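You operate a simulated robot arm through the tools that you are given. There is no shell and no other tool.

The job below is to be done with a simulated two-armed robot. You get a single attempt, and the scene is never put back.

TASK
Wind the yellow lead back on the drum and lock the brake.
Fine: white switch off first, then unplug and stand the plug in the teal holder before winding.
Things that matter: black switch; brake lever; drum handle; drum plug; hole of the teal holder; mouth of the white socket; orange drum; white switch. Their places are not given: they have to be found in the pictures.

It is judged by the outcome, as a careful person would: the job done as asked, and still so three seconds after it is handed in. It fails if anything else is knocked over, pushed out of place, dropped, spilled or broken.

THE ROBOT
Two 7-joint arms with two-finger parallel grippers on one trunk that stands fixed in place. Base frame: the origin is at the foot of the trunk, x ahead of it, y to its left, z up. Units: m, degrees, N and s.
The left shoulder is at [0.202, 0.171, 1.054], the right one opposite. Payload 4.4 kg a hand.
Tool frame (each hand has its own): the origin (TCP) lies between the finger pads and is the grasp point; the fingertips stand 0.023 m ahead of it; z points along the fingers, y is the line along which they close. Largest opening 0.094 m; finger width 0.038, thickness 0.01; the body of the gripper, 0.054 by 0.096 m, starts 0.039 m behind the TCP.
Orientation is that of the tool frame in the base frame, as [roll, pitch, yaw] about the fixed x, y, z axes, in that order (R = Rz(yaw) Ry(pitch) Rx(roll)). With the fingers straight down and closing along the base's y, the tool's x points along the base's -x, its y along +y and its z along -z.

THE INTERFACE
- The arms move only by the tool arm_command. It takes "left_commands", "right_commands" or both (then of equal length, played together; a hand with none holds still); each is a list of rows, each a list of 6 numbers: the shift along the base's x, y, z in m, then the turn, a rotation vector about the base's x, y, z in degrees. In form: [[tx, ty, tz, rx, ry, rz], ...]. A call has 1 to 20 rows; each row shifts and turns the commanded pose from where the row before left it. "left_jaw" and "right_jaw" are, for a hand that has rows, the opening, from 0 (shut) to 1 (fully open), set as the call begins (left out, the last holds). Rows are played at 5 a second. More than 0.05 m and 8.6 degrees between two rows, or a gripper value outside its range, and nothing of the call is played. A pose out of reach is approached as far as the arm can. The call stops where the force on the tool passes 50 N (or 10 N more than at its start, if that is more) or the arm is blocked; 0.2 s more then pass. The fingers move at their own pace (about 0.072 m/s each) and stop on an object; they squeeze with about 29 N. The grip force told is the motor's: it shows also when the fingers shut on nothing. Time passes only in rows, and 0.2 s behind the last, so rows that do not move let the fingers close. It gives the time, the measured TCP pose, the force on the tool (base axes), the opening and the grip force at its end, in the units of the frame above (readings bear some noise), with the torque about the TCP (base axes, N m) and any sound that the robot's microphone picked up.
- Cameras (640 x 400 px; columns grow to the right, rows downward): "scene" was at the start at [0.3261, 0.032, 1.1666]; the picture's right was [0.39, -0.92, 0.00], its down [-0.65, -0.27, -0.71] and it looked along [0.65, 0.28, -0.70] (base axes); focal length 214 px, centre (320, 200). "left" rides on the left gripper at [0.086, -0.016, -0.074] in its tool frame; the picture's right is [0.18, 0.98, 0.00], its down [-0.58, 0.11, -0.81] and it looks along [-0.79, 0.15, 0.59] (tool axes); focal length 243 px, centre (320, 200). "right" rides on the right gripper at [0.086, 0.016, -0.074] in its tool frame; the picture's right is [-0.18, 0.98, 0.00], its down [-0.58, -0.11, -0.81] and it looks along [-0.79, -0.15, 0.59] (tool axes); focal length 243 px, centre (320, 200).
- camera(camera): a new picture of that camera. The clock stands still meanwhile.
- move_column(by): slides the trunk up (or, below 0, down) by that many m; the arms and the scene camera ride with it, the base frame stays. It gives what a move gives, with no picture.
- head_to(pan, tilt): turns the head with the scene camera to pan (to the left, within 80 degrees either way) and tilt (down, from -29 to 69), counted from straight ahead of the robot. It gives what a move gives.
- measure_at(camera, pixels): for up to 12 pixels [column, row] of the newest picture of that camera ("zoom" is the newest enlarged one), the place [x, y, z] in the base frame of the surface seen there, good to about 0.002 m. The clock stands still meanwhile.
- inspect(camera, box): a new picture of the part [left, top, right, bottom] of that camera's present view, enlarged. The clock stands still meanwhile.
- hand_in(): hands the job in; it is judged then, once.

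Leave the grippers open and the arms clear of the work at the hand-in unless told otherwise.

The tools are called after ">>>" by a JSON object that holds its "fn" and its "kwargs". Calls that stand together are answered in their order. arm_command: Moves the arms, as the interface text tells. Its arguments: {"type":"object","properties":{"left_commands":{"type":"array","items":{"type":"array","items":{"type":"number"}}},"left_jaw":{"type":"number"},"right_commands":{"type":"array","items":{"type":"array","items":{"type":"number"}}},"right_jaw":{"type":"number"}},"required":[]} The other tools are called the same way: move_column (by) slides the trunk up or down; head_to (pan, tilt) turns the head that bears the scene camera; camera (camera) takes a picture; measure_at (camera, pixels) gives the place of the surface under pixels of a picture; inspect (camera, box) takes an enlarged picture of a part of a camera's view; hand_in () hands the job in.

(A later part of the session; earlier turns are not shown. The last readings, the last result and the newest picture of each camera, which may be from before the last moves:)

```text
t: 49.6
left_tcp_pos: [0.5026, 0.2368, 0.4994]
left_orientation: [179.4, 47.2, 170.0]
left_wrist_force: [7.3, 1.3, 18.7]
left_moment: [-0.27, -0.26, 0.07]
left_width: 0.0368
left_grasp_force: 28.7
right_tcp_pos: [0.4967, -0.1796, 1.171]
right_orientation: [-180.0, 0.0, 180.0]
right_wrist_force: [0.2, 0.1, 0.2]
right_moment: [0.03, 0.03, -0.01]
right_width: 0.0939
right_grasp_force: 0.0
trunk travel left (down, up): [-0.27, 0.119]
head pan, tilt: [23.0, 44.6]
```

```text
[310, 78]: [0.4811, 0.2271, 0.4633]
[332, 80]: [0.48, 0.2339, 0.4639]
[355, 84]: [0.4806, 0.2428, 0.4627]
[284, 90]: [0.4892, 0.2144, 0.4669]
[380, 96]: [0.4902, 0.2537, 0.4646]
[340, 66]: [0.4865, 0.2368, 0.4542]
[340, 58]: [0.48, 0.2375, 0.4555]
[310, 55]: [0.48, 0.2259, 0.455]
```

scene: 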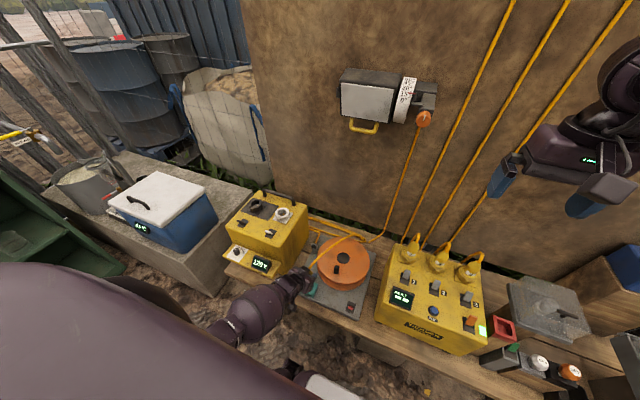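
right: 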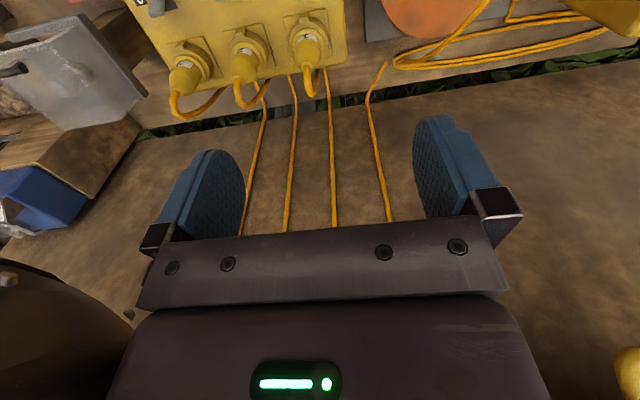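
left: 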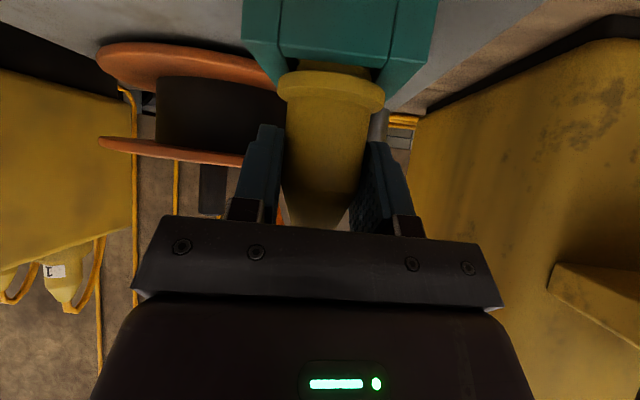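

It is firm at 19 N: the nose stands on the floor of the hole. I'll ease the press with the trunk (+3 mm) and open the jaw.

>>> {"fn": "move_column", "kwargs": {"by": 0.003}}

>>> {"fn": "arm_command", "kwargs": {"left_commands": [[0, 0, 0, 0, 0, 0], [0, 0, 0, 0, 0, 0], [0, 0, 0, 0, 0, 0]], "left_jaw": 0.75}}

>>> {"fn": "camera", "kwargs": {"camera": "left"}}

```text
t: 50.2
left_tcp_pos: [0.4982, 0.2363, 0.5004]
left_orientation: [179.4, 46.8, 170.2]
left_wrist_force: [8.4, -1.6, -4.0]
left_moment: [-0.08, -0.49, 0.01]
left_width: 0.037
left_grasp_force: 29.2
right_tcp_pos: [0.4972, -0.1786, 1.1725]
right_orientation: [-179.9, -0.1, -180.0]
right_wrist_force: [-1.1, 0.1, 0.0]
right_moment: [-0.01, -0.02, 0.0]
right_width: 0.0938
right_grasp_force: 0.0
trunk travel left (down, up): [-0.272, 0.116]
head pan, tilt: [23.0, 44.6]
```

```text
t: 51.0
left_tcp_pos: [0.5014, 0.2362, 0.4999]
left_orientation: [179.4, 47.0, 170.0]
left_wrist_force: [-0.1, 0.3, -0.2]
left_moment: [0.02, 0.0, 0.0]
left_width: 0.0706
left_grasp_force: 0.0
right_tcp_pos: [0.4978, -0.1783, 1.1746]
right_orientation: [180.0, -0.1, 180.0]
right_wrist_force: [0.0, 0.2, 0.3]
right_moment: [-0.01, 0.0, 0.02]
right_width: 0.0942
right_grasp_force: 0.0
trunk travel left (down, up): [-0.272, 0.116]
head pan, tilt: [23.0, 44.6]
```

```text
taken
```

left: 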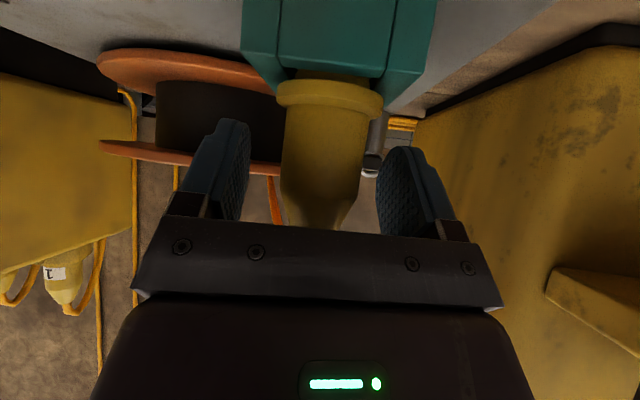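

The plug stands on its own in the holder. I'll withdraw the hand backward and up along the finger direction, in small steps.

>>> {"fn": "arm_command", "kwargs": {"left_commands": [[-0.008, 0.0014, 0.012, 0, 0, 0], [-0.012, 0.002, 0.018, 0, 0, 0], [-0.012, 0.002, 0.02, 0, 0, 0], [-0.012, 0.002, 0.022, 0, 0, 0], [-0.012, 0.002, 0.025, 0, 0, 0], [0, 0, 0, 0, 0, 0]], "left_jaw": 0.75}}

>>> {"fn": "camera", "kwargs": {"camera": "left"}}

>>> {"fn": "inspect", "kwargs": {"camera": "scene", "box": [220, 180, 400, 330]}}

```text
t: 52.4
left_tcp_pos: [0.4458, 0.2449, 0.5976]
left_orientation: [179.5, 46.9, 170.0]
left_wrist_force: [0.4, -0.2, 0.5]
left_moment: [0.03, 0.03, 0.03]
left_width: 0.0704
left_grasp_force: 0.1
right_tcp_pos: [0.4985, -0.1789, 1.1738]
right_orientation: [-180.0, -0.2, -180.0]
right_wrist_force: [0.0, -0.1, -0.1]
right_moment: [0.03, -0.01, 0.0]
right_width: 0.0938
right_grasp_force: 0.0
trunk travel left (down, up): [-0.272, 0.116]
head pan, tilt: [23.0, 44.6]
```

```text
taken
```

left: 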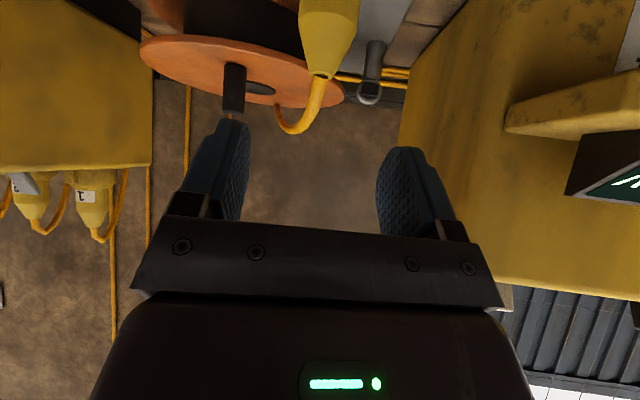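

```text
2.67 times, centred on (310, 255) of scene
```

zoom: 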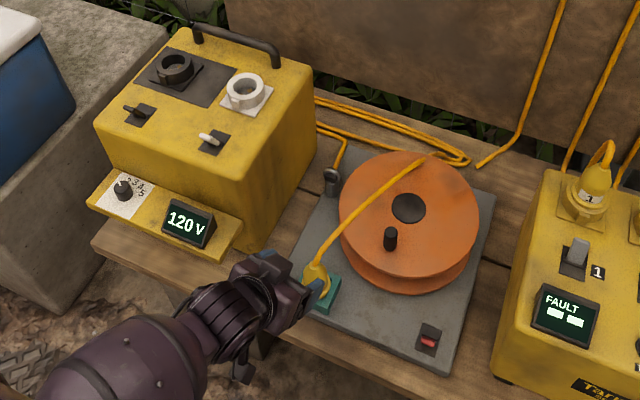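

The plug stands in the teal holder and its cord now drapes over the drum. I'll raise the left hand clear and untilt it, then look closely at the cord over the drum before deciding how to crank.

>>> {"fn": "arm_command", "kwargs": {"left_commands": [[-0.005, 0.005, 0.03, 0, 0, 0], [0, 0.005, 0.035, 0, 0, 0], [0, 0.01, 0.035, 0, 0, 0], [0, 0.01, 0.035, 1.35, 7.7, 0], [0, 0.01, 0.035, 1.35, 7.7, 0], [0, 0.01, 0.035, 1.35, 7.7, 0], [0, 0.01, 0.03, 1.35, 7.7, 0], [0, 0.02, 0.02, 1.35, 7.7, 0], [0, 0.02, 0.02, 1.35, 7.7, 0], [0, 0, 0, 0, 0, 0]], "left_jaw": 0.75}}

>>> {"fn": "camera", "kwargs": {"camera": "scene"}}

>>> {"fn": "inspect", "kwargs": {"camera": "scene", "box": [270, 200, 400, 320]}}

>>> {"fn": "camera", "kwargs": {"camera": "left"}}

```text
t: 54.6
left_tcp_pos: [0.4389, 0.3452, 0.8741]
left_orientation: [179.5, -0.1, 170.1]
left_wrist_force: [-0.2, 0.1, 0.7]
left_moment: [-0.03, 0.01, 0.0]
left_width: 0.0705
left_grasp_force: 0.0
right_tcp_pos: [0.4962, -0.1784, 1.1733]
right_orientation: [-179.9, -0.2, -179.9]
right_wrist_force: [-0.4, 0.1, -0.3]
right_moment: [-0.01, -0.03, 0.0]
right_width: 0.0939
right_grasp_force: 0.1
trunk travel left (down, up): [-0.272, 0.116]
head pan, tilt: [23.0, 44.6]
```

```text
taken
```

scene: 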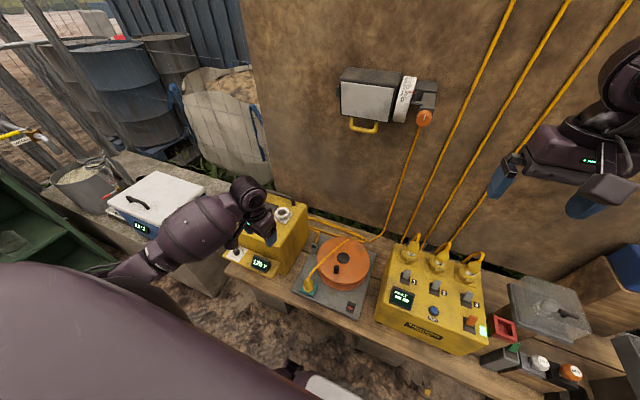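

```text
3.33 times, centred on (335, 260) of scene
```

zoom: 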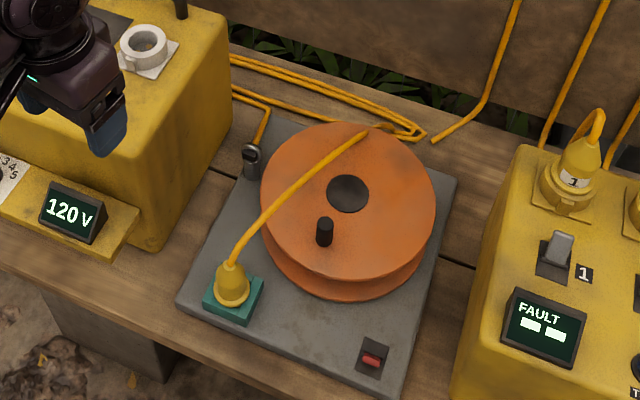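

```text
taken
```

left: 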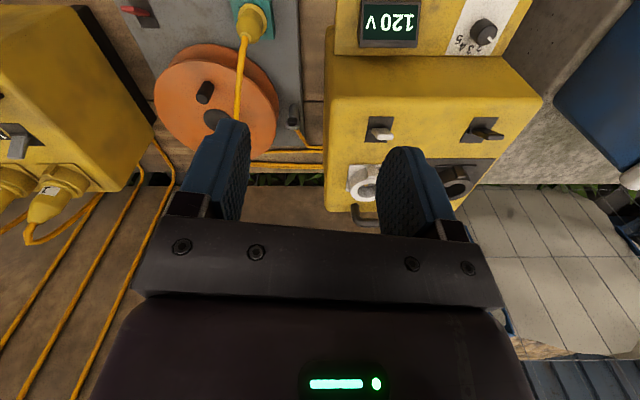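

The plug is upright in the holder (zoom 232,285). I'll measure the cord's course over the drum, plus the handle and hub.

>>> {"fn": "measure_at", "kwargs": {"camera": "zoom", "pixels": [[233, 258], [245, 233], [262, 210], [285, 187], [310, 165], [335, 147], [355, 136], [372, 128], [390, 126], [405, 132], [420, 138], [324, 222]]}}

>>> {"fn": "measure_at", "kwargs": {"camera": "zoom", "pixels": [[324, 240], [347, 193], [264, 195], [432, 200], [350, 122], [345, 272], [252, 150], [250, 175], [262, 125], [232, 290], [225, 295], [205, 300]]}}

```text
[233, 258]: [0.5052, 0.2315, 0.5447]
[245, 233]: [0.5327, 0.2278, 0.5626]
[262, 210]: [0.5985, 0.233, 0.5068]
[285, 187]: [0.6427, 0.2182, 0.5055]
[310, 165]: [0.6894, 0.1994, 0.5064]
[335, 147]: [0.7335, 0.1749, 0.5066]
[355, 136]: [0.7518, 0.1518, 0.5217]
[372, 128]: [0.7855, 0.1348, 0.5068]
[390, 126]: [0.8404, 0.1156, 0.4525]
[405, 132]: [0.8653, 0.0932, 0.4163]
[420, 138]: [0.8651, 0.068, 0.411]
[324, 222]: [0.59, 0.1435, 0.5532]
```

```text
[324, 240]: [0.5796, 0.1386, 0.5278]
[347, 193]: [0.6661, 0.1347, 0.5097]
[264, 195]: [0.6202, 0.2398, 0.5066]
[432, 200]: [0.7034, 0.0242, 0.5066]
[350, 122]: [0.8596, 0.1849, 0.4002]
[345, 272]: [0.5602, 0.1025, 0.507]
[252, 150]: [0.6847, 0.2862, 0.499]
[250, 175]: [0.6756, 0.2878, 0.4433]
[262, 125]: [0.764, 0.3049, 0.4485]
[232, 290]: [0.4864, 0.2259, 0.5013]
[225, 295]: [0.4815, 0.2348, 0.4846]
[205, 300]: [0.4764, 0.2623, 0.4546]
```

The cord runs low over the drum's top, between about z 0.56 and 0.52. Next I need the winding direction, i.e. how the lead goes from the eyelet to the drum. I'll enlarge that area from the left camera.

>>> {"fn": "inspect", "kwargs": {"camera": "left", "box": [140, 30, 340, 180]}}

>>> {"fn": "inspect", "kwargs": {"camera": "scene", "box": [300, 210, 390, 270]}}

```text
2.67 times, centred on (240, 105) of left
```

zoom: 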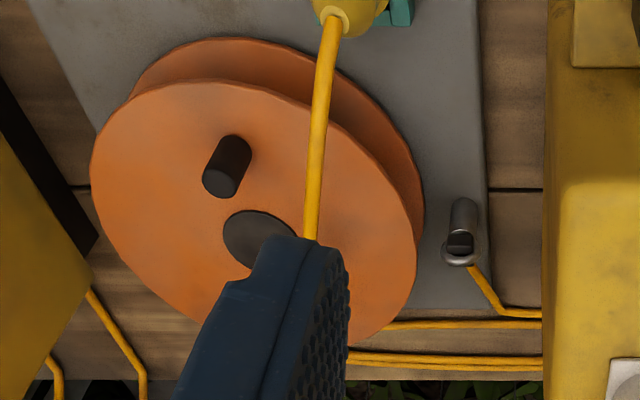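

```text
6.67 times, centred on (345, 240) of scene
```

zoom: 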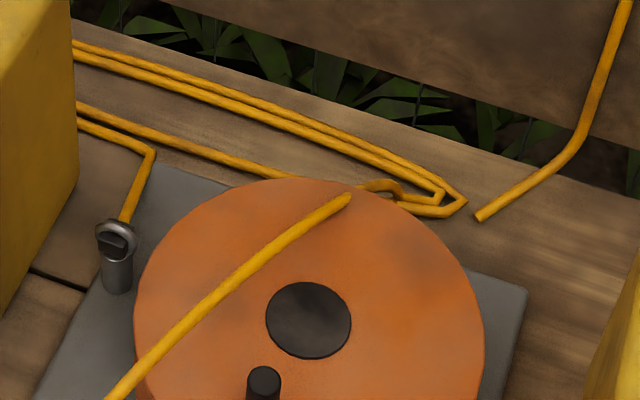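

The cord simply passes through the drum's rim in the picture, so it won't hinder the hand. The lead lies in bights on the bench behind. The drum centre is (0.666, 0.134). The handle is at (0.590, 0.142), so the crank radius is ≈0.077. I'll move the left hand above the handle.

>>> {"fn": "arm_command", "kwargs": {"left_commands": [[0.0216, -0.029, -0.03, 0, 0, 1.4], [0.0216, -0.029, -0.03, 0, 0, 1.4], [0.0216, -0.029, -0.03, 0, 0, 1.4], [0.0216, -0.029, -0.03, 0, 0, 1.4], [0.0216, -0.029, -0.03, 0, 0, 1.4], [0.0216, -0.029, -0.03, 0, 0, 1.4], [0.0215, -0.029, -0.03, 0, 0, 1.5], [0, 0, 0, 0, 0, 0]], "left_jaw": 0.6}}

>>> {"fn": "camera", "kwargs": {"camera": "scene"}}

>>> {"fn": "camera", "kwargs": {"camera": "left"}}

```text
t: 56.4
left_tcp_pos: [0.5887, 0.143, 0.6642]
left_orientation: [179.6, 0.2, 179.8]
left_wrist_force: [0.2, 0.7, 0.0]
left_moment: [0.0, 0.01, 0.02]
left_width: 0.0563
left_grasp_force: 0.1
right_tcp_pos: [0.497, -0.1784, 1.1757]
right_orientation: [-179.9, 0.1, -180.0]
right_wrist_force: [-0.3, 0.3, 0.3]
right_moment: [-0.01, 0.01, 0.04]
right_width: 0.094
right_grasp_force: 0.1
trunk travel left (down, up): [-0.272, 0.116]
head pan, tilt: [23.0, 44.6]
```

```text
taken
```

scene: 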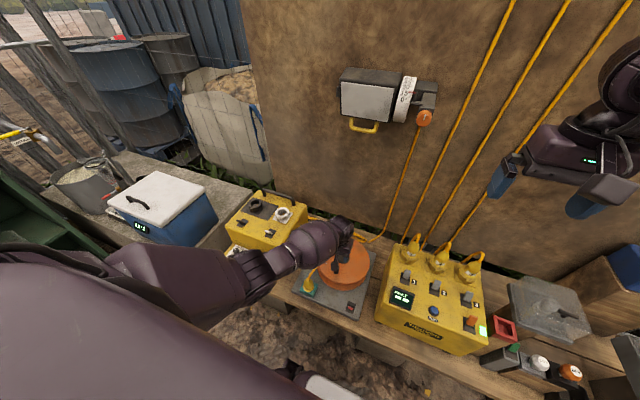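

```text
taken
```

left: 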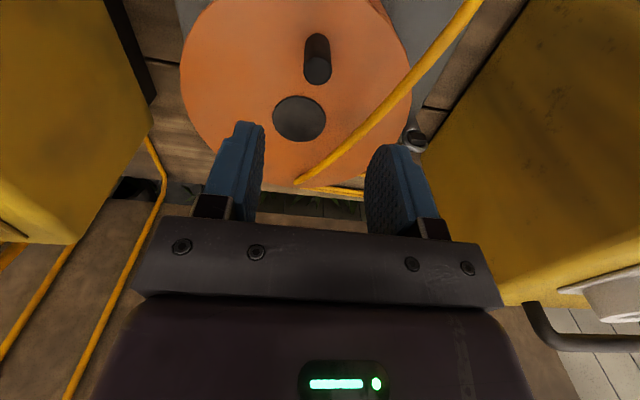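

The handle is in view at left picture (317,58). I'll refine its centre and the hub's centre from here.

>>> {"fn": "inspect", "kwargs": {"camera": "left", "box": [270, 20, 370, 150]}}

>>> {"fn": "measure_at", "kwargs": {"camera": "left", "pixels": [[318, 72], [308, 70], [328, 70], [318, 80], [318, 62], [305, 50], [330, 48], [318, 40], [299, 120], [274, 120], [325, 118], [299, 98]]}}

```text
3.08 times, centred on (320, 85) of left
```

zoom: 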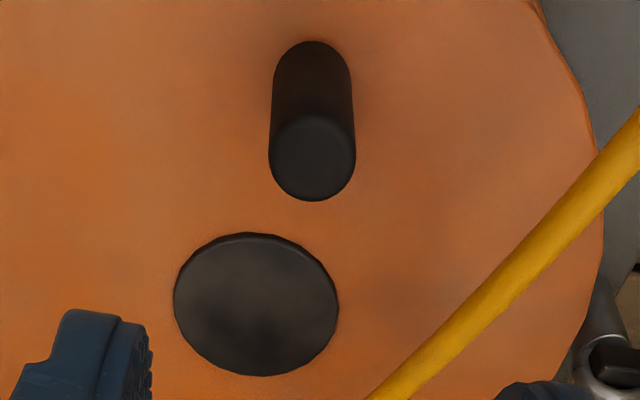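

```text
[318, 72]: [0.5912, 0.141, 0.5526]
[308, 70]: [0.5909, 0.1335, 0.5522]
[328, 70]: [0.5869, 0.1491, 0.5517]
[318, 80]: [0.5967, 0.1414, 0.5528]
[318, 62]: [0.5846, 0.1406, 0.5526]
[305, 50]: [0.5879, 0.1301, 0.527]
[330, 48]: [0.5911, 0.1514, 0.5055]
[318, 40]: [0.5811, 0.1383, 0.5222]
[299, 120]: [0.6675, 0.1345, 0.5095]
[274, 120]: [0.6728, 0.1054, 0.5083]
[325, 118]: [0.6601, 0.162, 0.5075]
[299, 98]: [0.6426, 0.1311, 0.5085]
```

The handle's centre is (0.591, 0.141), about 0.02 across with its top at z 0.553. The hub's centre is (0.667, 0.134). I'll lower over the handle with the jaw open to TCP z≈0.537.

>>> {"fn": "arm_command", "kwargs": {"left_commands": [[0.0023, -0.002, -0.03, 0, 0, 0], [0, 0, -0.035, 0, 0, 0], [0, 0, -0.035, 0, 0, 0], [0, 0, -0.026, 0, 0, 0], [0, 0, 0, 0, 0, 0]], "left_jaw": 0.6}}

>>> {"fn": "camera", "kwargs": {"camera": "left"}}

>>> {"fn": "inspect", "kwargs": {"camera": "scene", "box": [270, 200, 400, 320]}}

```text
t: 57.6
left_tcp_pos: [0.5767, 0.1424, 0.5875]
left_orientation: [179.6, 0.1, 179.8]
left_wrist_force: [-1.5, 0.4, -0.5]
left_moment: [0.01, -0.01, 0.02]
left_width: 0.0568
left_grasp_force: 0.0
left hand out of reach, approached as far as the arm can: row 2, 3, 4
right_tcp_pos: [0.4964, -0.178, 1.1746]
right_orientation: [-180.0, -0.1, -180.0]
right_wrist_force: [0.0, 0.2, 0.5]
right_moment: [-0.01, -0.02, -0.02]
right_width: 0.0942
right_grasp_force: 0.1
trunk travel left (down, up): [-0.272, 0.116]
head pan, tilt: [23.0, 44.6]
```

```text
taken
```

left: 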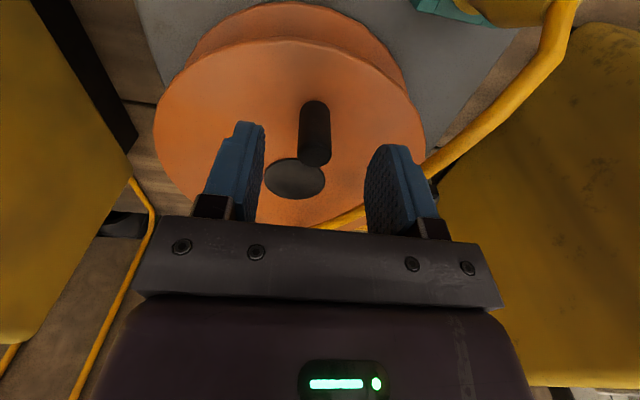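

```text
3.33 times, centred on (335, 260) of scene
```

zoom: 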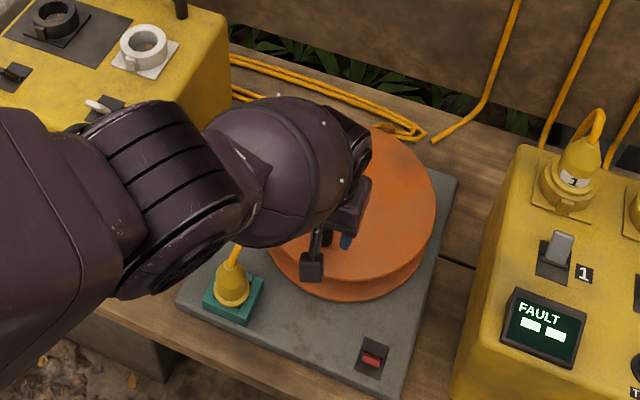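

The raised trunk puts this point out of the left arm's reach. I'll raise the hand 0.15 m in place and then lower the trunk by the same amount. First I'll check the forearm's height over the box.

>>> {"fn": "measure_at", "kwargs": {"camera": "zoom", "pixels": [[60, 200], [150, 180], [180, 260], [130, 290], [60, 320], [280, 160], [230, 160], [30, 130]]}}

>>> {"fn": "arm_command", "kwargs": {"left_commands": [[0.007, 0, 0.03, 0, 0, 0], [0.007, 0, 0.03, 0, 0, 0], [0, 0, 0.03, 0, 0, 0], [0, 0, 0.03, 0, 0, 0], [0, 0, 0.03, 0, 0, 0], [0, 0, 0, 0, 0, 0]], "left_jaw": 0.6}}

>>> {"fn": "camera", "kwargs": {"camera": "scene"}}

```text
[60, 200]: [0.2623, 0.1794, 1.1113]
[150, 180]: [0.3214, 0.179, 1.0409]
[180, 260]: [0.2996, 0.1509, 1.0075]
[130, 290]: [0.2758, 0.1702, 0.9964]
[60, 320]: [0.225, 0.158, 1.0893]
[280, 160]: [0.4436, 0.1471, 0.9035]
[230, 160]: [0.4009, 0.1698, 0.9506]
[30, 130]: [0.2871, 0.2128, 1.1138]
```

```text
t: 59.0
left_tcp_pos: [0.589, 0.1408, 0.7357]
left_orientation: [179.5, 0.0, 180.0]
left_wrist_force: [0.5, -0.2, -0.9]
left_moment: [0.04, 0.01, -0.04]
left_width: 0.0564
left_grasp_force: 0.1
right_tcp_pos: [0.4972, -0.1776, 1.1733]
right_orientation: [-179.9, -0.1, -180.0]
right_wrist_force: [0.7, 0.4, -0.4]
right_moment: [0.0, -0.01, -0.03]
right_width: 0.094
right_grasp_force: 0.1
trunk travel left (down, up): [-0.272, 0.116]
head pan, tilt: [23.0, 44.6]
```

```text
taken
```

scene: 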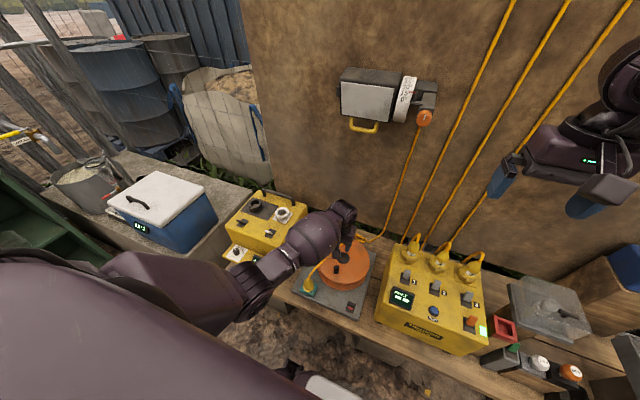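

The forearm is far above everything (z>0.9), so the arm was simply stretched. I'll raise the hand another 5 cm and lower the trunk by 0.19.

>>> {"fn": "arm_command", "kwargs": {"left_commands": [[0, 0, 0.025, 0, 0, 0], [0, 0, 0.025, 0, 0, 0], [0, 0, 0, 0, 0, 0]], "left_jaw": 0.6}}

>>> {"fn": "move_column", "kwargs": {"by": -0.19}}

>>> {"fn": "camera", "kwargs": {"camera": "left"}}

>>> {"fn": "camera", "kwargs": {"camera": "scene"}}

```text
t: 59.8
left_tcp_pos: [0.5884, 0.1404, 0.7854]
left_orientation: [179.5, -0.1, 180.0]
left_wrist_force: [-0.8, 1.7, 0.3]
left_moment: [-0.02, -0.02, 0.02]
left_width: 0.0564
left_grasp_force: 0.0
right_tcp_pos: [0.4983, -0.1797, 1.1737]
right_orientation: [180.0, -0.1, 180.0]
right_wrist_force: [-0.2, 0.1, 0.2]
right_moment: [-0.02, -0.01, 0.0]
right_width: 0.0941
right_grasp_force: 0.1
trunk travel left (down, up): [-0.272, 0.116]
head pan, tilt: [23.0, 44.6]
```

```text
t: 61.9
left_tcp_pos: [0.591, 0.1423, 0.5982]
left_orientation: [179.4, 0.2, 180.0]
left_wrist_force: [0.0, -1.2, 1.0]
left_moment: [0.0, -0.01, -0.02]
left_width: 0.0565
left_grasp_force: 0.0
right_tcp_pos: [0.4967, -0.1785, 0.9864]
right_orientation: [-180.0, 0.1, 180.0]
right_wrist_force: [0.0, -0.6, 1.0]
right_moment: [-0.02, -0.03, 0.02]
right_width: 0.0939
right_grasp_force: 0.1
trunk travel left (down, up): [-0.083, 0.306]
head pan, tilt: [23.0, 44.6]
```

```text
taken
```

left: 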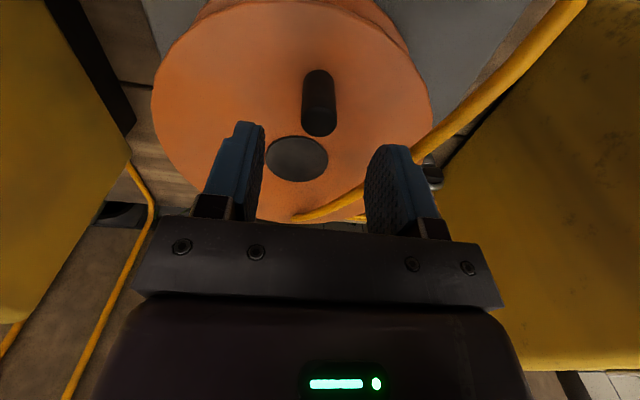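

```text
taken
```

scene: 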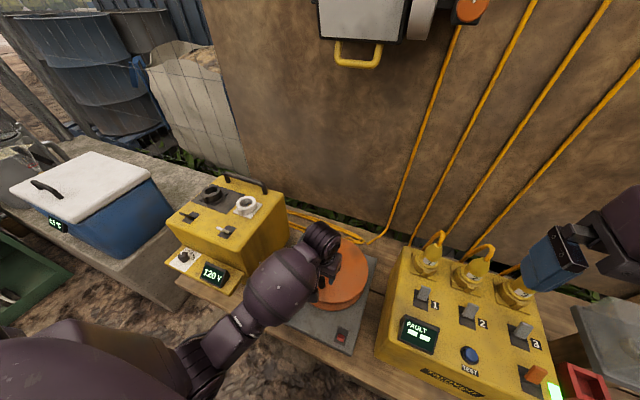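

The hand is at (0.591, 0.142, 0.598), right over the handle. I'll lower 6 cm, then close on it.

>>> {"fn": "arm_command", "kwargs": {"left_commands": [[0, -0.001, -0.02, 0, 0, 0], [0, 0, -0.02, 0, 0, 0], [0, 0, -0.02, 0, 0, 0], [0, 0, 0, 0, 0, 0]], "left_jaw": 0.6}}

>>> {"fn": "camera", "kwargs": {"camera": "left"}}

```text
t: 62.9
left_tcp_pos: [0.5885, 0.1389, 0.535]
left_orientation: [179.4, 0.1, -180.0]
left_wrist_force: [0.1, 0.3, 0.6]
left_moment: [0.01, 0.02, -0.01]
left_width: 0.0566
left_grasp_force: 0.1
right_tcp_pos: [0.4972, -0.179, 0.9847]
right_orientation: [180.0, -0.1, -180.0]
right_wrist_force: [-0.1, -0.8, 0.4]
right_moment: [0.01, -0.03, 0.03]
right_width: 0.0939
right_grasp_force: 0.1
trunk travel left (down, up): [-0.083, 0.306]
head pan, tilt: [23.0, 44.6]
```

```text
taken
```

left: 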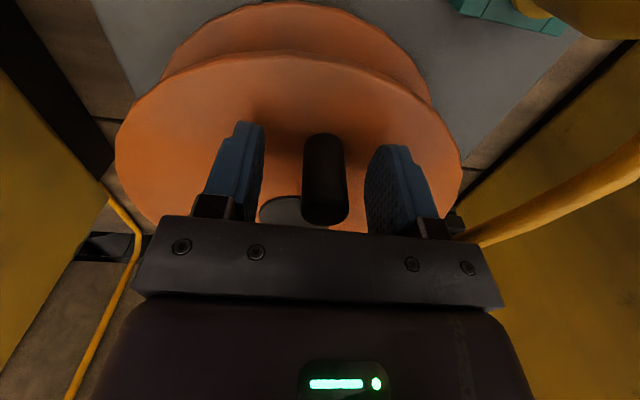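

The handle stands between the pads. I'll close on it.

>>> {"fn": "arm_command", "kwargs": {"left_commands": [[0, 0, 0, 0, 0, 0], [0, 0, 0, 0, 0, 0], [0, 0, 0, 0, 0, 0], [0, 0, 0, 0, 0, 0]], "left_jaw": 0.0}}

>>> {"fn": "camera", "kwargs": {"camera": "left"}}

```text
t: 63.9
left_tcp_pos: [0.5889, 0.1397, 0.5358]
left_orientation: [179.6, 0.0, 179.9]
left_wrist_force: [-0.1, -1.1, -1.1]
left_moment: [-1.58, -0.31, 0.04]
left_width: 0.0215
left_grasp_force: 45.1
right_tcp_pos: [0.4964, -0.1789, 0.9844]
right_orientation: [-179.8, -0.1, 180.0]
right_wrist_force: [-0.9, -0.1, -0.1]
right_moment: [0.01, -0.01, -0.02]
right_width: 0.0939
right_grasp_force: 0.1
trunk travel left (down, up): [-0.083, 0.306]
head pan, tilt: [23.0, 44.6]
```

```text
taken
```

left: 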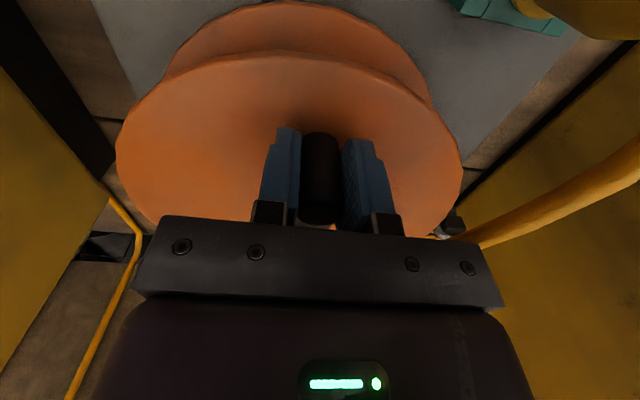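

It is gripped (width 0.0215) with no side force. I'll try turning 60° clockwise as seen from above, following the circle about the hub, and watch the force and the lead.

>>> {"fn": "arm_command", "kwargs": {"left_commands": [[0.00428, 0.01929, 0, 0, 0, 0], [0.00912, 0.01753, 0, 0, 0, 0], [0.01335, 0.01457, 0, 0, 0, 0], [0.01667, 0.01062, 0, 0, 0, 0], [0, 0, 0, 0, 0, 0]], "left_jaw": 0.0}}

>>> {"fn": "camera", "kwargs": {"camera": "left"}}

>>> {"fn": "inspect", "kwargs": {"camera": "scene", "box": [250, 180, 410, 350]}}

```text
t: 65.0
left_tcp_pos: [0.6324, 0.205, 0.5355]
left_orientation: [179.4, -0.1, -179.9]
left_wrist_force: [-10.2, 22.8, -4.2]
left_moment: [-1.29, 0.08, 0.04]
left_width: 0.0214
left_grasp_force: 45.1
right_tcp_pos: [0.4964, -0.1781, 0.9838]
right_orientation: [-179.9, -0.2, 179.9]
right_wrist_force: [0.4, 0.1, -0.1]
right_moment: [-0.01, -0.03, -0.02]
right_width: 0.094
right_grasp_force: 0.0
trunk travel left (down, up): [-0.083, 0.306]
head pan, tilt: [23.0, 44.6]
```

```text
taken
```

left: 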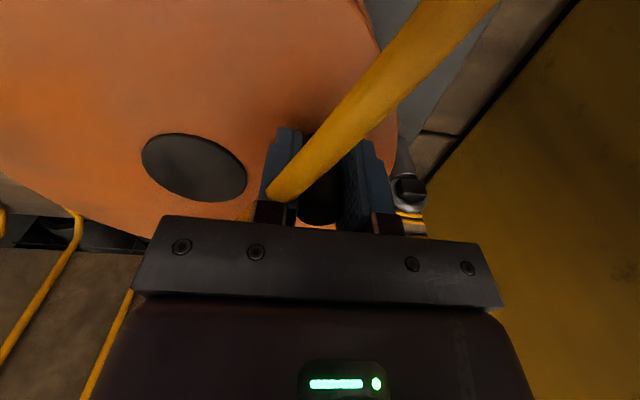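

```text
2.35 times, centred on (330, 265) of scene
```

zoom: 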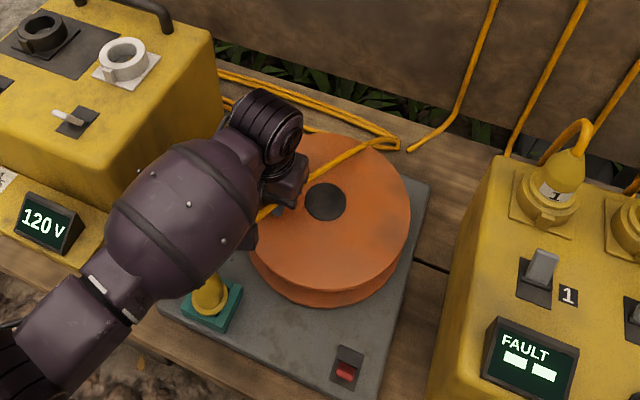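

The drum turns freely. The remaining force is purely radial (about 25 N outward), so the true crank radius is nearer 0.078. I'll correct that and continue clockwise to the far side, then compare the lead.

>>> {"fn": "arm_command", "kwargs": {"left_commands": [[0.01848, 0.00864, 0, 0, 0, 0], [0.02043, 0.00089, 0, 0, 0, 0], [0.01995, -0.00443, 0, 0, 0, 0], [0.01813, -0.00943, 0, 0, 0, 0], [0.01507, -0.01381, 0, 0, 0, 0], [0.01098, -0.01724, 0, 0, 0, 0], [0.00614, -0.01948, 0, 0, 0, 0], [0.00089, -0.02043, 0, 0, 0, 0], [0, 0, 0, 0, 0, 0]], "left_jaw": 0.0}}

>>> {"fn": "inspect", "kwargs": {"camera": "scene", "box": [250, 180, 410, 350]}}

>>> {"fn": "camera", "kwargs": {"camera": "left"}}

```text
t: 67.0
left_tcp_pos: [0.7444, 0.1271, 0.5361]
left_orientation: [179.8, -0.2, 180.0]
left_wrist_force: [17.1, -2.4, -14.7]
left_moment: [-1.92, -0.75, -0.03]
left_width: 0.0211
left_grasp_force: 44.6
right_tcp_pos: [0.5005, -0.1776, 0.9829]
right_orientation: [-179.9, -0.2, -180.0]
right_wrist_force: [0.9, 0.7, -0.8]
right_moment: [-0.01, 0.0, -0.01]
right_width: 0.0937
right_grasp_force: 0.1
trunk travel left (down, up): [-0.083, 0.306]
head pan, tilt: [23.0, 44.6]
```

```text
2.35 times, centred on (330, 265) of scene
```

zoom: 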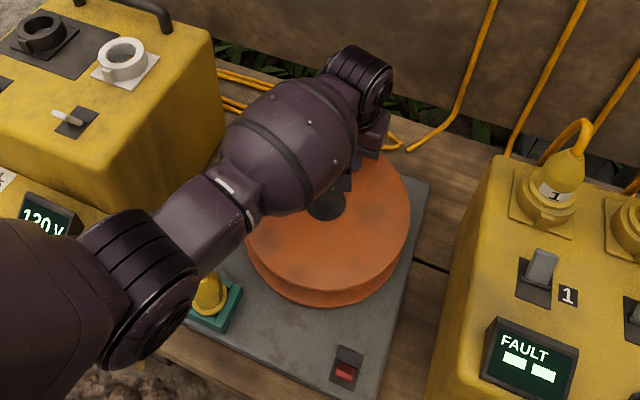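

```text
taken
```

left: 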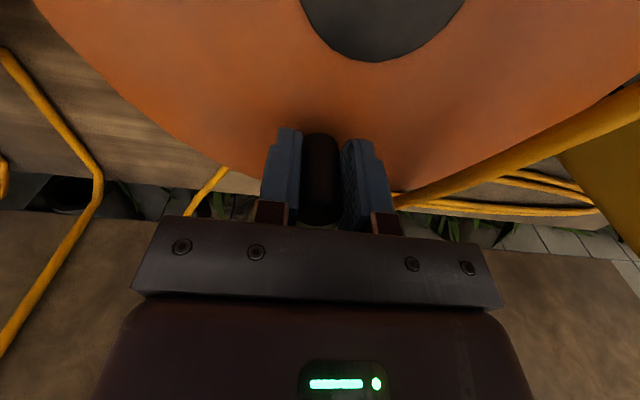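

Half a turn is done. I'll look at the lead on the bench from the right camera and the scene camera to see whether it is being drawn in.

>>> {"fn": "camera", "kwargs": {"camera": "right"}}

>>> {"fn": "inspect", "kwargs": {"camera": "scene", "box": [280, 190, 400, 265]}}

```text
taken
```

right: 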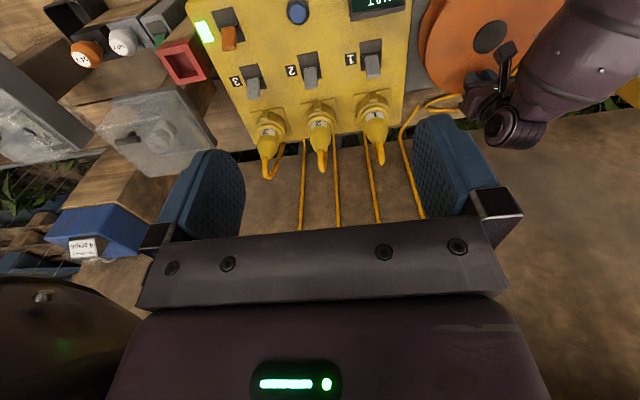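

```text
5.33 times, centred on (340, 228) of scene
```

zoom: 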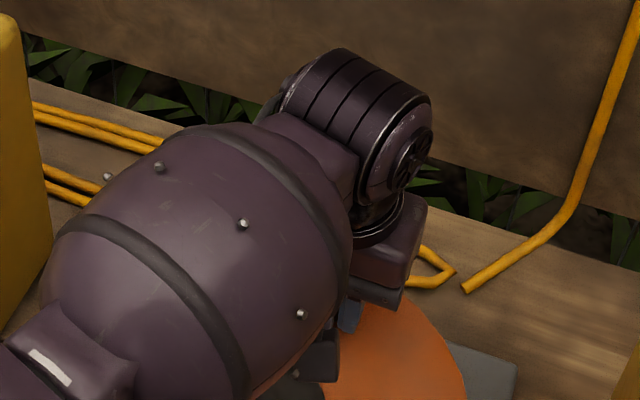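

>>> {"fn": "measure_at", "kwargs": {"camera": "zoom", "pixels": [[453, 272], [430, 253], [430, 282], [100, 122], [90, 131], [60, 176], [55, 186], [465, 287]]}}

```text
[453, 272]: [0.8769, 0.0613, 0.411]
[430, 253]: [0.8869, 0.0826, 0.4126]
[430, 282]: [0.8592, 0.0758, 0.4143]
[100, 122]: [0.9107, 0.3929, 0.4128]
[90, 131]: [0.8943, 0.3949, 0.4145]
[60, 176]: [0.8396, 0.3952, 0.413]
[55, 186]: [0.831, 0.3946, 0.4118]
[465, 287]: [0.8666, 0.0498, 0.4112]
```

There is no clear difference yet, but I now have reference numbers: the loop end at y≈0.061. I'll finish this first turn clockwise with radius 0.0785 and compare.

>>> {"fn": "arm_command", "kwargs": {"left_commands": [[-0.0029, -0.02, 0, 0, 0, 0], [-0.00946, -0.01818, 0, 0, 0, 0], [-0.01384, -0.01511, 0, 0, 0, 0], [-0.01729, -0.01101, 0, 0, 0, 0], [-0.01954, -0.00616, 0, 0, 0, 0], [-0.02048, -0.00089, 0, 0, 0, 0], [-0.02, 0.00444, 0, 0, 0, 0], [-0.01818, 0.00946, 0, 0, 0, 0], [-0.01511, 0.01384, 0, 0, 0, 0], [-0.01101, 0.01729, 0, 0, 0, 0], [-0.00616, 0.01954, 0, 0, 0, 0], [-0.00089, 0.02048, 0, 0, 0, 0], [0, 0, 0, 0, 0, 0]], "left_jaw": 0.0}}

>>> {"fn": "inspect", "kwargs": {"camera": "scene", "box": [270, 190, 400, 271]}}

>>> {"fn": "camera", "kwargs": {"camera": "scene"}}

```text
t: 69.8
left_tcp_pos: [0.589, 0.1429, 0.5353]
left_orientation: [179.5, 0.0, 180.0]
left_wrist_force: [3.6, 0.1, -3.3]
left_moment: [-1.27, 0.43, 0.02]
left_width: 0.0211
left_grasp_force: 45.2
right_tcp_pos: [0.4978, -0.1795, 0.9838]
right_orientation: [-179.9, 0.0, -180.0]
right_wrist_force: [-0.1, -0.5, 0.4]
right_moment: [0.0, 0.03, -0.04]
right_width: 0.0942
right_grasp_force: 0.0
trunk travel left (down, up): [-0.083, 0.306]
head pan, tilt: [23.0, 44.6]
```

```text
4.92 times, centred on (335, 230) of scene
```

zoom: 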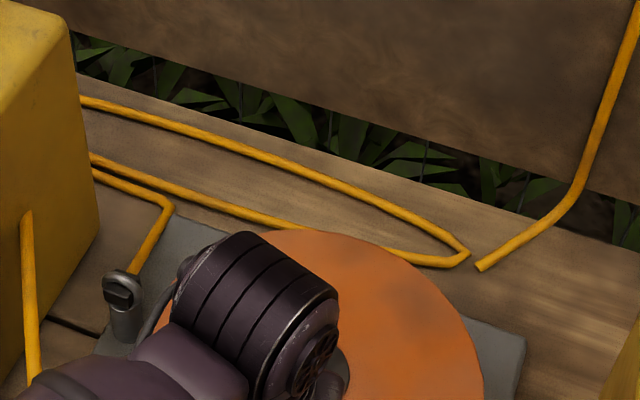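

```text
taken
```

scene: 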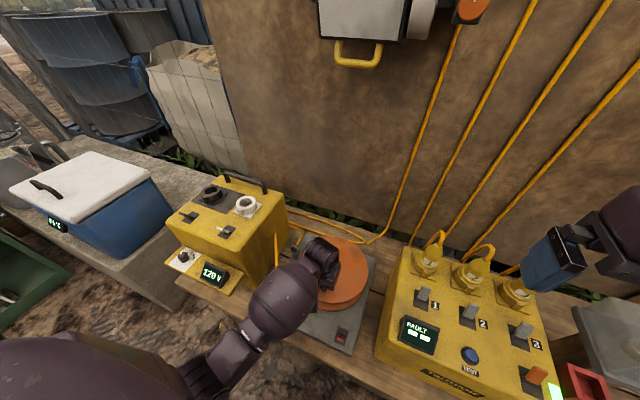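

The lead is clearly shorter: one bight behind the drum is gone, so clockwise winds it in. The force is small. I'll do another full clockwise turn in 18° steps.

>>> {"fn": "arm_command", "kwargs": {"left_commands": [[0.00594, 0.02383, 0, 0, 0, 0], [0.01301, 0.02083, 0, 0, 0, 0], [0.01881, 0.01579, 0, 0, 0, 0], [0.02277, 0.0092, 0, 0, 0, 0], [0.0245, 0.00171, 0, 0, 0, 0], [0.02383, -0.00594, 0, 0, 0, 0], [0.02083, -0.01301, 0, 0, 0, 0], [0.01579, -0.01881, 0, 0, 0, 0], [0.0092, -0.02277, 0, 0, 0, 0], [0.00171, -0.0245, 0, 0, 0, 0], [-0.00594, -0.02383, 0, 0, 0, 0], [-0.01301, -0.02083, 0, 0, 0, 0], [-0.01881, -0.01579, 0, 0, 0, 0], [-0.02277, -0.0092, 0, 0, 0, 0], [-0.0245, -0.00171, 0, 0, 0, 0], [-0.02383, 0.00594, 0, 0, 0, 0], [-0.02083, 0.01301, 0, 0, 0, 0], [-0.01579, 0.01881, 0, 0, 0, 0], [-0.0092, 0.02277, 0, 0, 0, 0], [-0.00171, 0.0245, 0, 0, 0, 0]], "left_jaw": 0.0}}

>>> {"fn": "camera", "kwargs": {"camera": "scene"}}

>>> {"fn": "inspect", "kwargs": {"camera": "scene", "box": [240, 190, 400, 330]}}

```text
t: 74.0
left_tcp_pos: [0.5885, 0.1406, 0.5374]
left_orientation: [179.8, -0.1, 179.9]
left_wrist_force: [18.1, -0.1, -26.0]
left_moment: [-1.53, -0.85, 0.03]
left_width: 0.0209
left_grasp_force: 44.6
right_tcp_pos: [0.5002, -0.1775, 0.9821]
right_orientation: [-179.9, -0.2, 179.9]
right_wrist_force: [0.3, -0.2, 0.3]
right_moment: [-0.02, -0.01, 0.02]
right_width: 0.0941
right_grasp_force: 0.0
trunk travel left (down, up): [-0.083, 0.306]
head pan, tilt: [23.0, 44.6]
```

```text
taken
```

scene: 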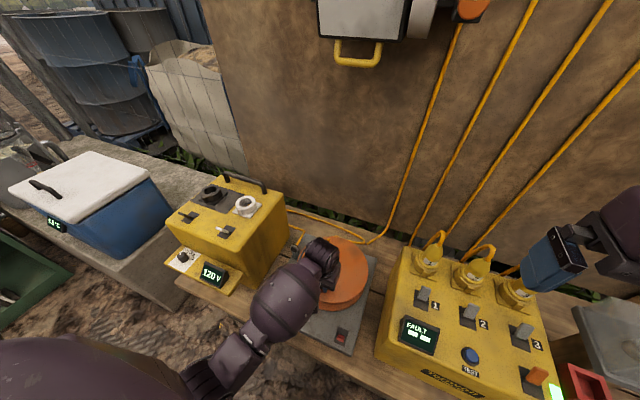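

```text
2.86 times, centred on (320, 260) of scene
```

zoom: 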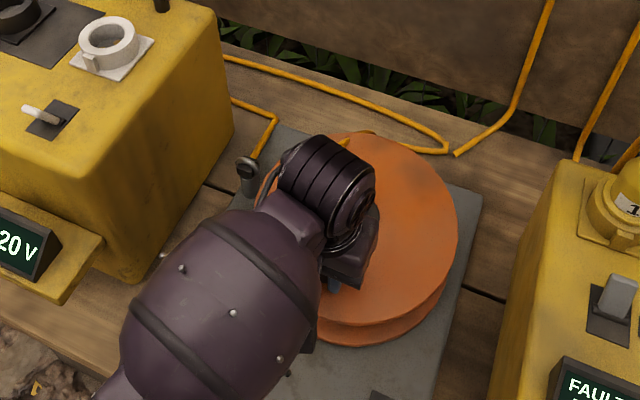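

Another bight is gone; the lead now runs eyelet – left – right end – plug. There is some load built up in the grip (18 N in x, -26 N in z), so I'll open and close once to relax it before going on.

>>> {"fn": "arm_command", "kwargs": {"left_commands": [[0, 0, 0, 0, 0, 0], [0, 0, 0, 0, 0, 0]], "left_jaw": 0.4}}

>>> {"fn": "inspect", "kwargs": {"camera": "left", "box": [120, 0, 520, 250]}}

>>> {"fn": "arm_command", "kwargs": {"left_commands": [[0, 0, 0, 0, 0, 0], [0, 0, 0, 0, 0, 0], [0, 0, 0, 0, 0, 0]], "left_jaw": 0.0}}

```text
t: 74.7
left_tcp_pos: [0.5872, 0.1414, 0.5383]
left_orientation: [179.6, 0.1, 179.9]
left_wrist_force: [0.0, 0.0, -0.6]
left_moment: [0.0, -0.01, -0.02]
left_width: 0.0375
left_grasp_force: 0.1
right_tcp_pos: [0.4964, -0.1787, 0.9851]
right_orientation: [-179.9, -0.1, -179.9]
right_wrist_force: [0.6, -0.2, 0.6]
right_moment: [0.01, 0.01, -0.02]
right_width: 0.094
right_grasp_force: 0.1
trunk travel left (down, up): [-0.083, 0.306]
head pan, tilt: [23.0, 44.6]
```

```text
1.60 times, centred on (320, 125) of left
```

zoom: 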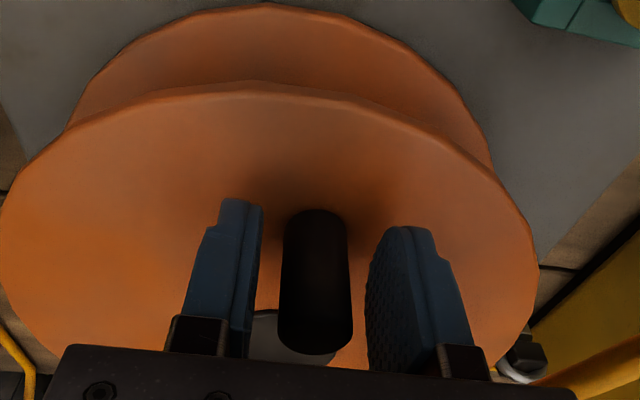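

```text
t: 75.5
left_tcp_pos: [0.5882, 0.1409, 0.5387]
left_orientation: [179.6, 0.1, 180.0]
left_wrist_force: [0.8, 0.2, 0.6]
left_moment: [-1.6, 0.12, 0.0]
left_width: 0.021
left_grasp_force: 44.8
right_tcp_pos: [0.498, -0.1793, 0.9841]
right_orientation: [-179.9, -0.1, -180.0]
right_wrist_force: [0.9, 0.3, -0.3]
right_moment: [-0.05, -0.03, 0.01]
right_width: 0.0938
right_grasp_force: 0.0
trunk travel left (down, up): [-0.083, 0.306]
head pan, tilt: [23.0, 44.6]
```

The load is relaxed and the handle is gripped again. I'll make a third clockwise turn.

>>> {"fn": "arm_command", "kwargs": {"left_commands": [[0.00594, 0.02383, 0, 0, 0, 0], [0.01301, 0.02083, 0, 0, 0, 0], [0.01881, 0.01579, 0, 0, 0, 0], [0.02277, 0.0092, 0, 0, 0, 0], [0.0245, 0.00171, 0, 0, 0, 0], [0.02383, -0.00594, 0, 0, 0, 0], [0.02083, -0.01301, 0, 0, 0, 0], [0.01579, -0.01881, 0, 0, 0, 0], [0.0092, -0.02277, 0, 0, 0, 0], [0.00171, -0.0245, 0, 0, 0, 0], [-0.00594, -0.02383, 0, 0, 0, 0], [-0.01301, -0.02083, 0, 0, 0, 0], [-0.01881, -0.01579, 0, 0, 0, 0], [-0.02277, -0.0092, 0, 0, 0, 0], [-0.0245, -0.00171, 0, 0, 0, 0], [-0.02383, 0.00594, 0, 0, 0, 0], [-0.02083, 0.01301, 0, 0, 0, 0], [-0.01579, 0.01881, 0, 0, 0, 0], [-0.0092, 0.02277, 0, 0, 0, 0], [-0.00171, 0.0245, 0, 0, 0, 0]], "left_jaw": 0.0}}

>>> {"fn": "camera", "kwargs": {"camera": "scene"}}

>>> {"fn": "inspect", "kwargs": {"camera": "scene", "box": [240, 190, 400, 330]}}

>>> {"fn": "camera", "kwargs": {"camera": "left"}}

```text
t: 79.7
left_tcp_pos: [0.5874, 0.1409, 0.5384]
left_orientation: [179.3, 0.0, -179.9]
left_wrist_force: [-18.7, 2.7, 27.0]
left_moment: [-1.46, 0.59, 0.02]
left_width: 0.0211
left_grasp_force: 45.4
right_tcp_pos: [0.4955, -0.1792, 0.9861]
right_orientation: [179.9, 0.1, -180.0]
right_wrist_force: [0.2, -0.1, 0.4]
right_moment: [0.0, -0.02, -0.01]
right_width: 0.0941
right_grasp_force: 0.1
trunk travel left (down, up): [-0.083, 0.306]
head pan, tilt: [23.0, 44.6]
```

```text
taken
```

scene: 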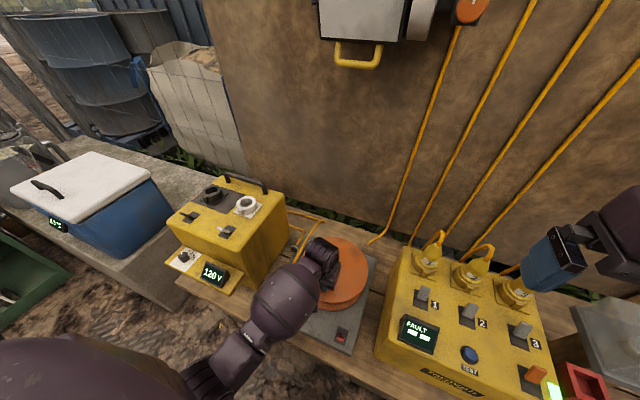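

```text
2.86 times, centred on (320, 260) of scene
```

zoom: 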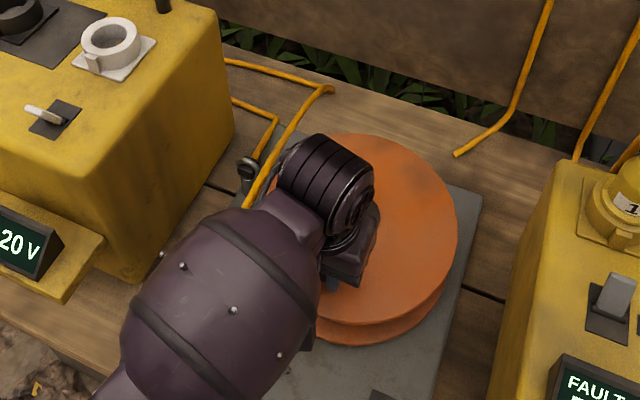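

```text
taken
```

left: 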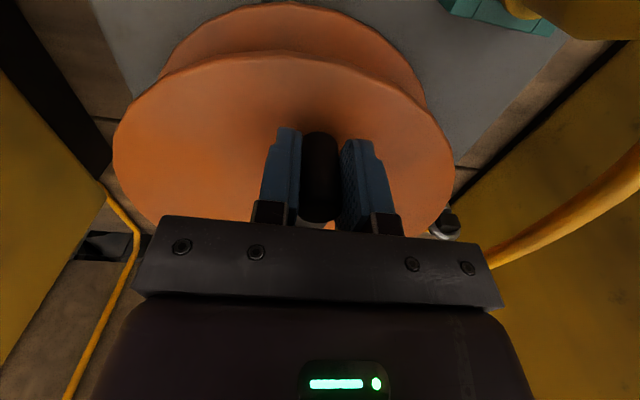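

The lead is shorter again: from the eyelet it goes behind the box, to a point at zoom (330,88), and then straight to the plug. I estimate a little over one turn is left. I'll relax the grip and continue by half turns, checking each.

>>> {"fn": "arm_command", "kwargs": {"left_commands": [[0, 0, 0, 0, 0, 0], [0, 0, 0, 0, 0, 0]], "left_jaw": 0.4}}

>>> {"fn": "arm_command", "kwargs": {"left_commands": [[0, 0, 0, 0, 0, 0], [0, 0, 0, 0, 0, 0], [0, 0, 0, 0, 0, 0]], "left_jaw": 0.0}}

>>> {"fn": "arm_command", "kwargs": {"left_commands": [[0.00594, 0.02383, 0, 0, 0, 0], [0.01301, 0.02083, 0, 0, 0, 0], [0.01881, 0.01579, 0, 0, 0, 0], [0.02277, 0.0092, 0, 0, 0, 0], [0.0245, 0.00171, 0, 0, 0, 0], [0.02383, -0.00594, 0, 0, 0, 0], [0.02083, -0.01301, 0, 0, 0, 0], [0.01579, -0.01881, 0, 0, 0, 0], [0.0092, -0.02277, 0, 0, 0, 0], [0.00171, -0.0245, 0, 0, 0, 0]], "left_jaw": 0.0}}

>>> {"fn": "inspect", "kwargs": {"camera": "scene", "box": [240, 190, 400, 330]}}

>>> {"fn": "camera", "kwargs": {"camera": "left"}}

```text
t: 80.2
left_tcp_pos: [0.5883, 0.1418, 0.5356]
left_orientation: [179.5, 0.0, 180.0]
left_wrist_force: [0.7, -1.2, -0.6]
left_moment: [0.0, -0.03, 0.0]
left_width: 0.0373
left_grasp_force: 0.1
right_tcp_pos: [0.498, -0.1781, 0.9831]
right_orientation: [179.9, -0.1, -180.0]
right_wrist_force: [-0.1, 0.5, 0.1]
right_moment: [0.02, -0.05, 0.0]
right_width: 0.0939
right_grasp_force: 0.1
trunk travel left (down, up): [-0.083, 0.306]
head pan, tilt: [23.0, 44.6]
```

```text
t: 81.0
left_tcp_pos: [0.5892, 0.1392, 0.5361]
left_orientation: [179.6, 0.0, 180.0]
left_wrist_force: [-2.9, 0.3, -1.9]
left_moment: [-1.59, -0.22, -0.03]
left_width: 0.0209
left_grasp_force: 45.0
right_tcp_pos: [0.497, -0.1776, 0.9839]
right_orientation: [-179.9, -0.1, 180.0]
right_wrist_force: [0.2, 0.6, 0.3]
right_moment: [0.0, 0.01, -0.02]
right_width: 0.0939
right_grasp_force: 0.0
trunk travel left (down, up): [-0.083, 0.306]
head pan, tilt: [23.0, 44.6]
```

```text
t: 83.2
left_tcp_pos: [0.7445, 0.1259, 0.5366]
left_orientation: [179.6, -0.1, -179.9]
left_wrist_force: [-14.3, 1.8, 6.3]
left_moment: [-1.63, -0.61, -0.02]
left_width: 0.0211
left_grasp_force: 44.9
right_tcp_pos: [0.4965, -0.1786, 0.9855]
right_orientation: [-179.9, 0.0, 180.0]
right_wrist_force: [0.4, -0.7, -0.5]
right_moment: [0.02, 0.0, 0.03]
right_width: 0.0942
right_grasp_force: 0.0
trunk travel left (down, up): [-0.083, 0.306]
head pan, tilt: [23.0, 44.6]
```

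```text
2.86 times, centred on (320, 260) of scene
```

zoom: 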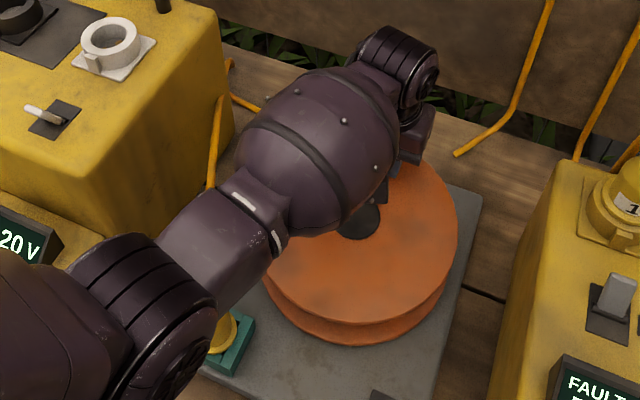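

```text
taken
```

left: 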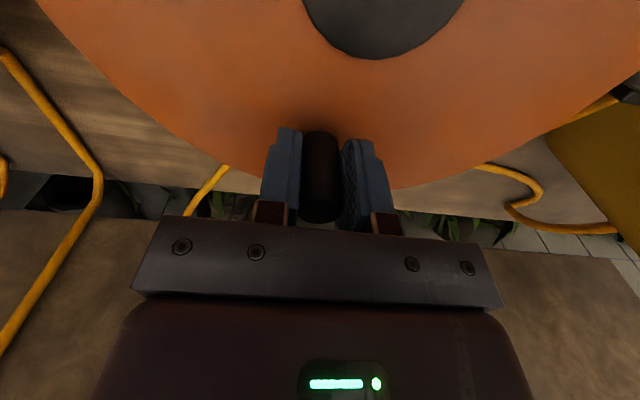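

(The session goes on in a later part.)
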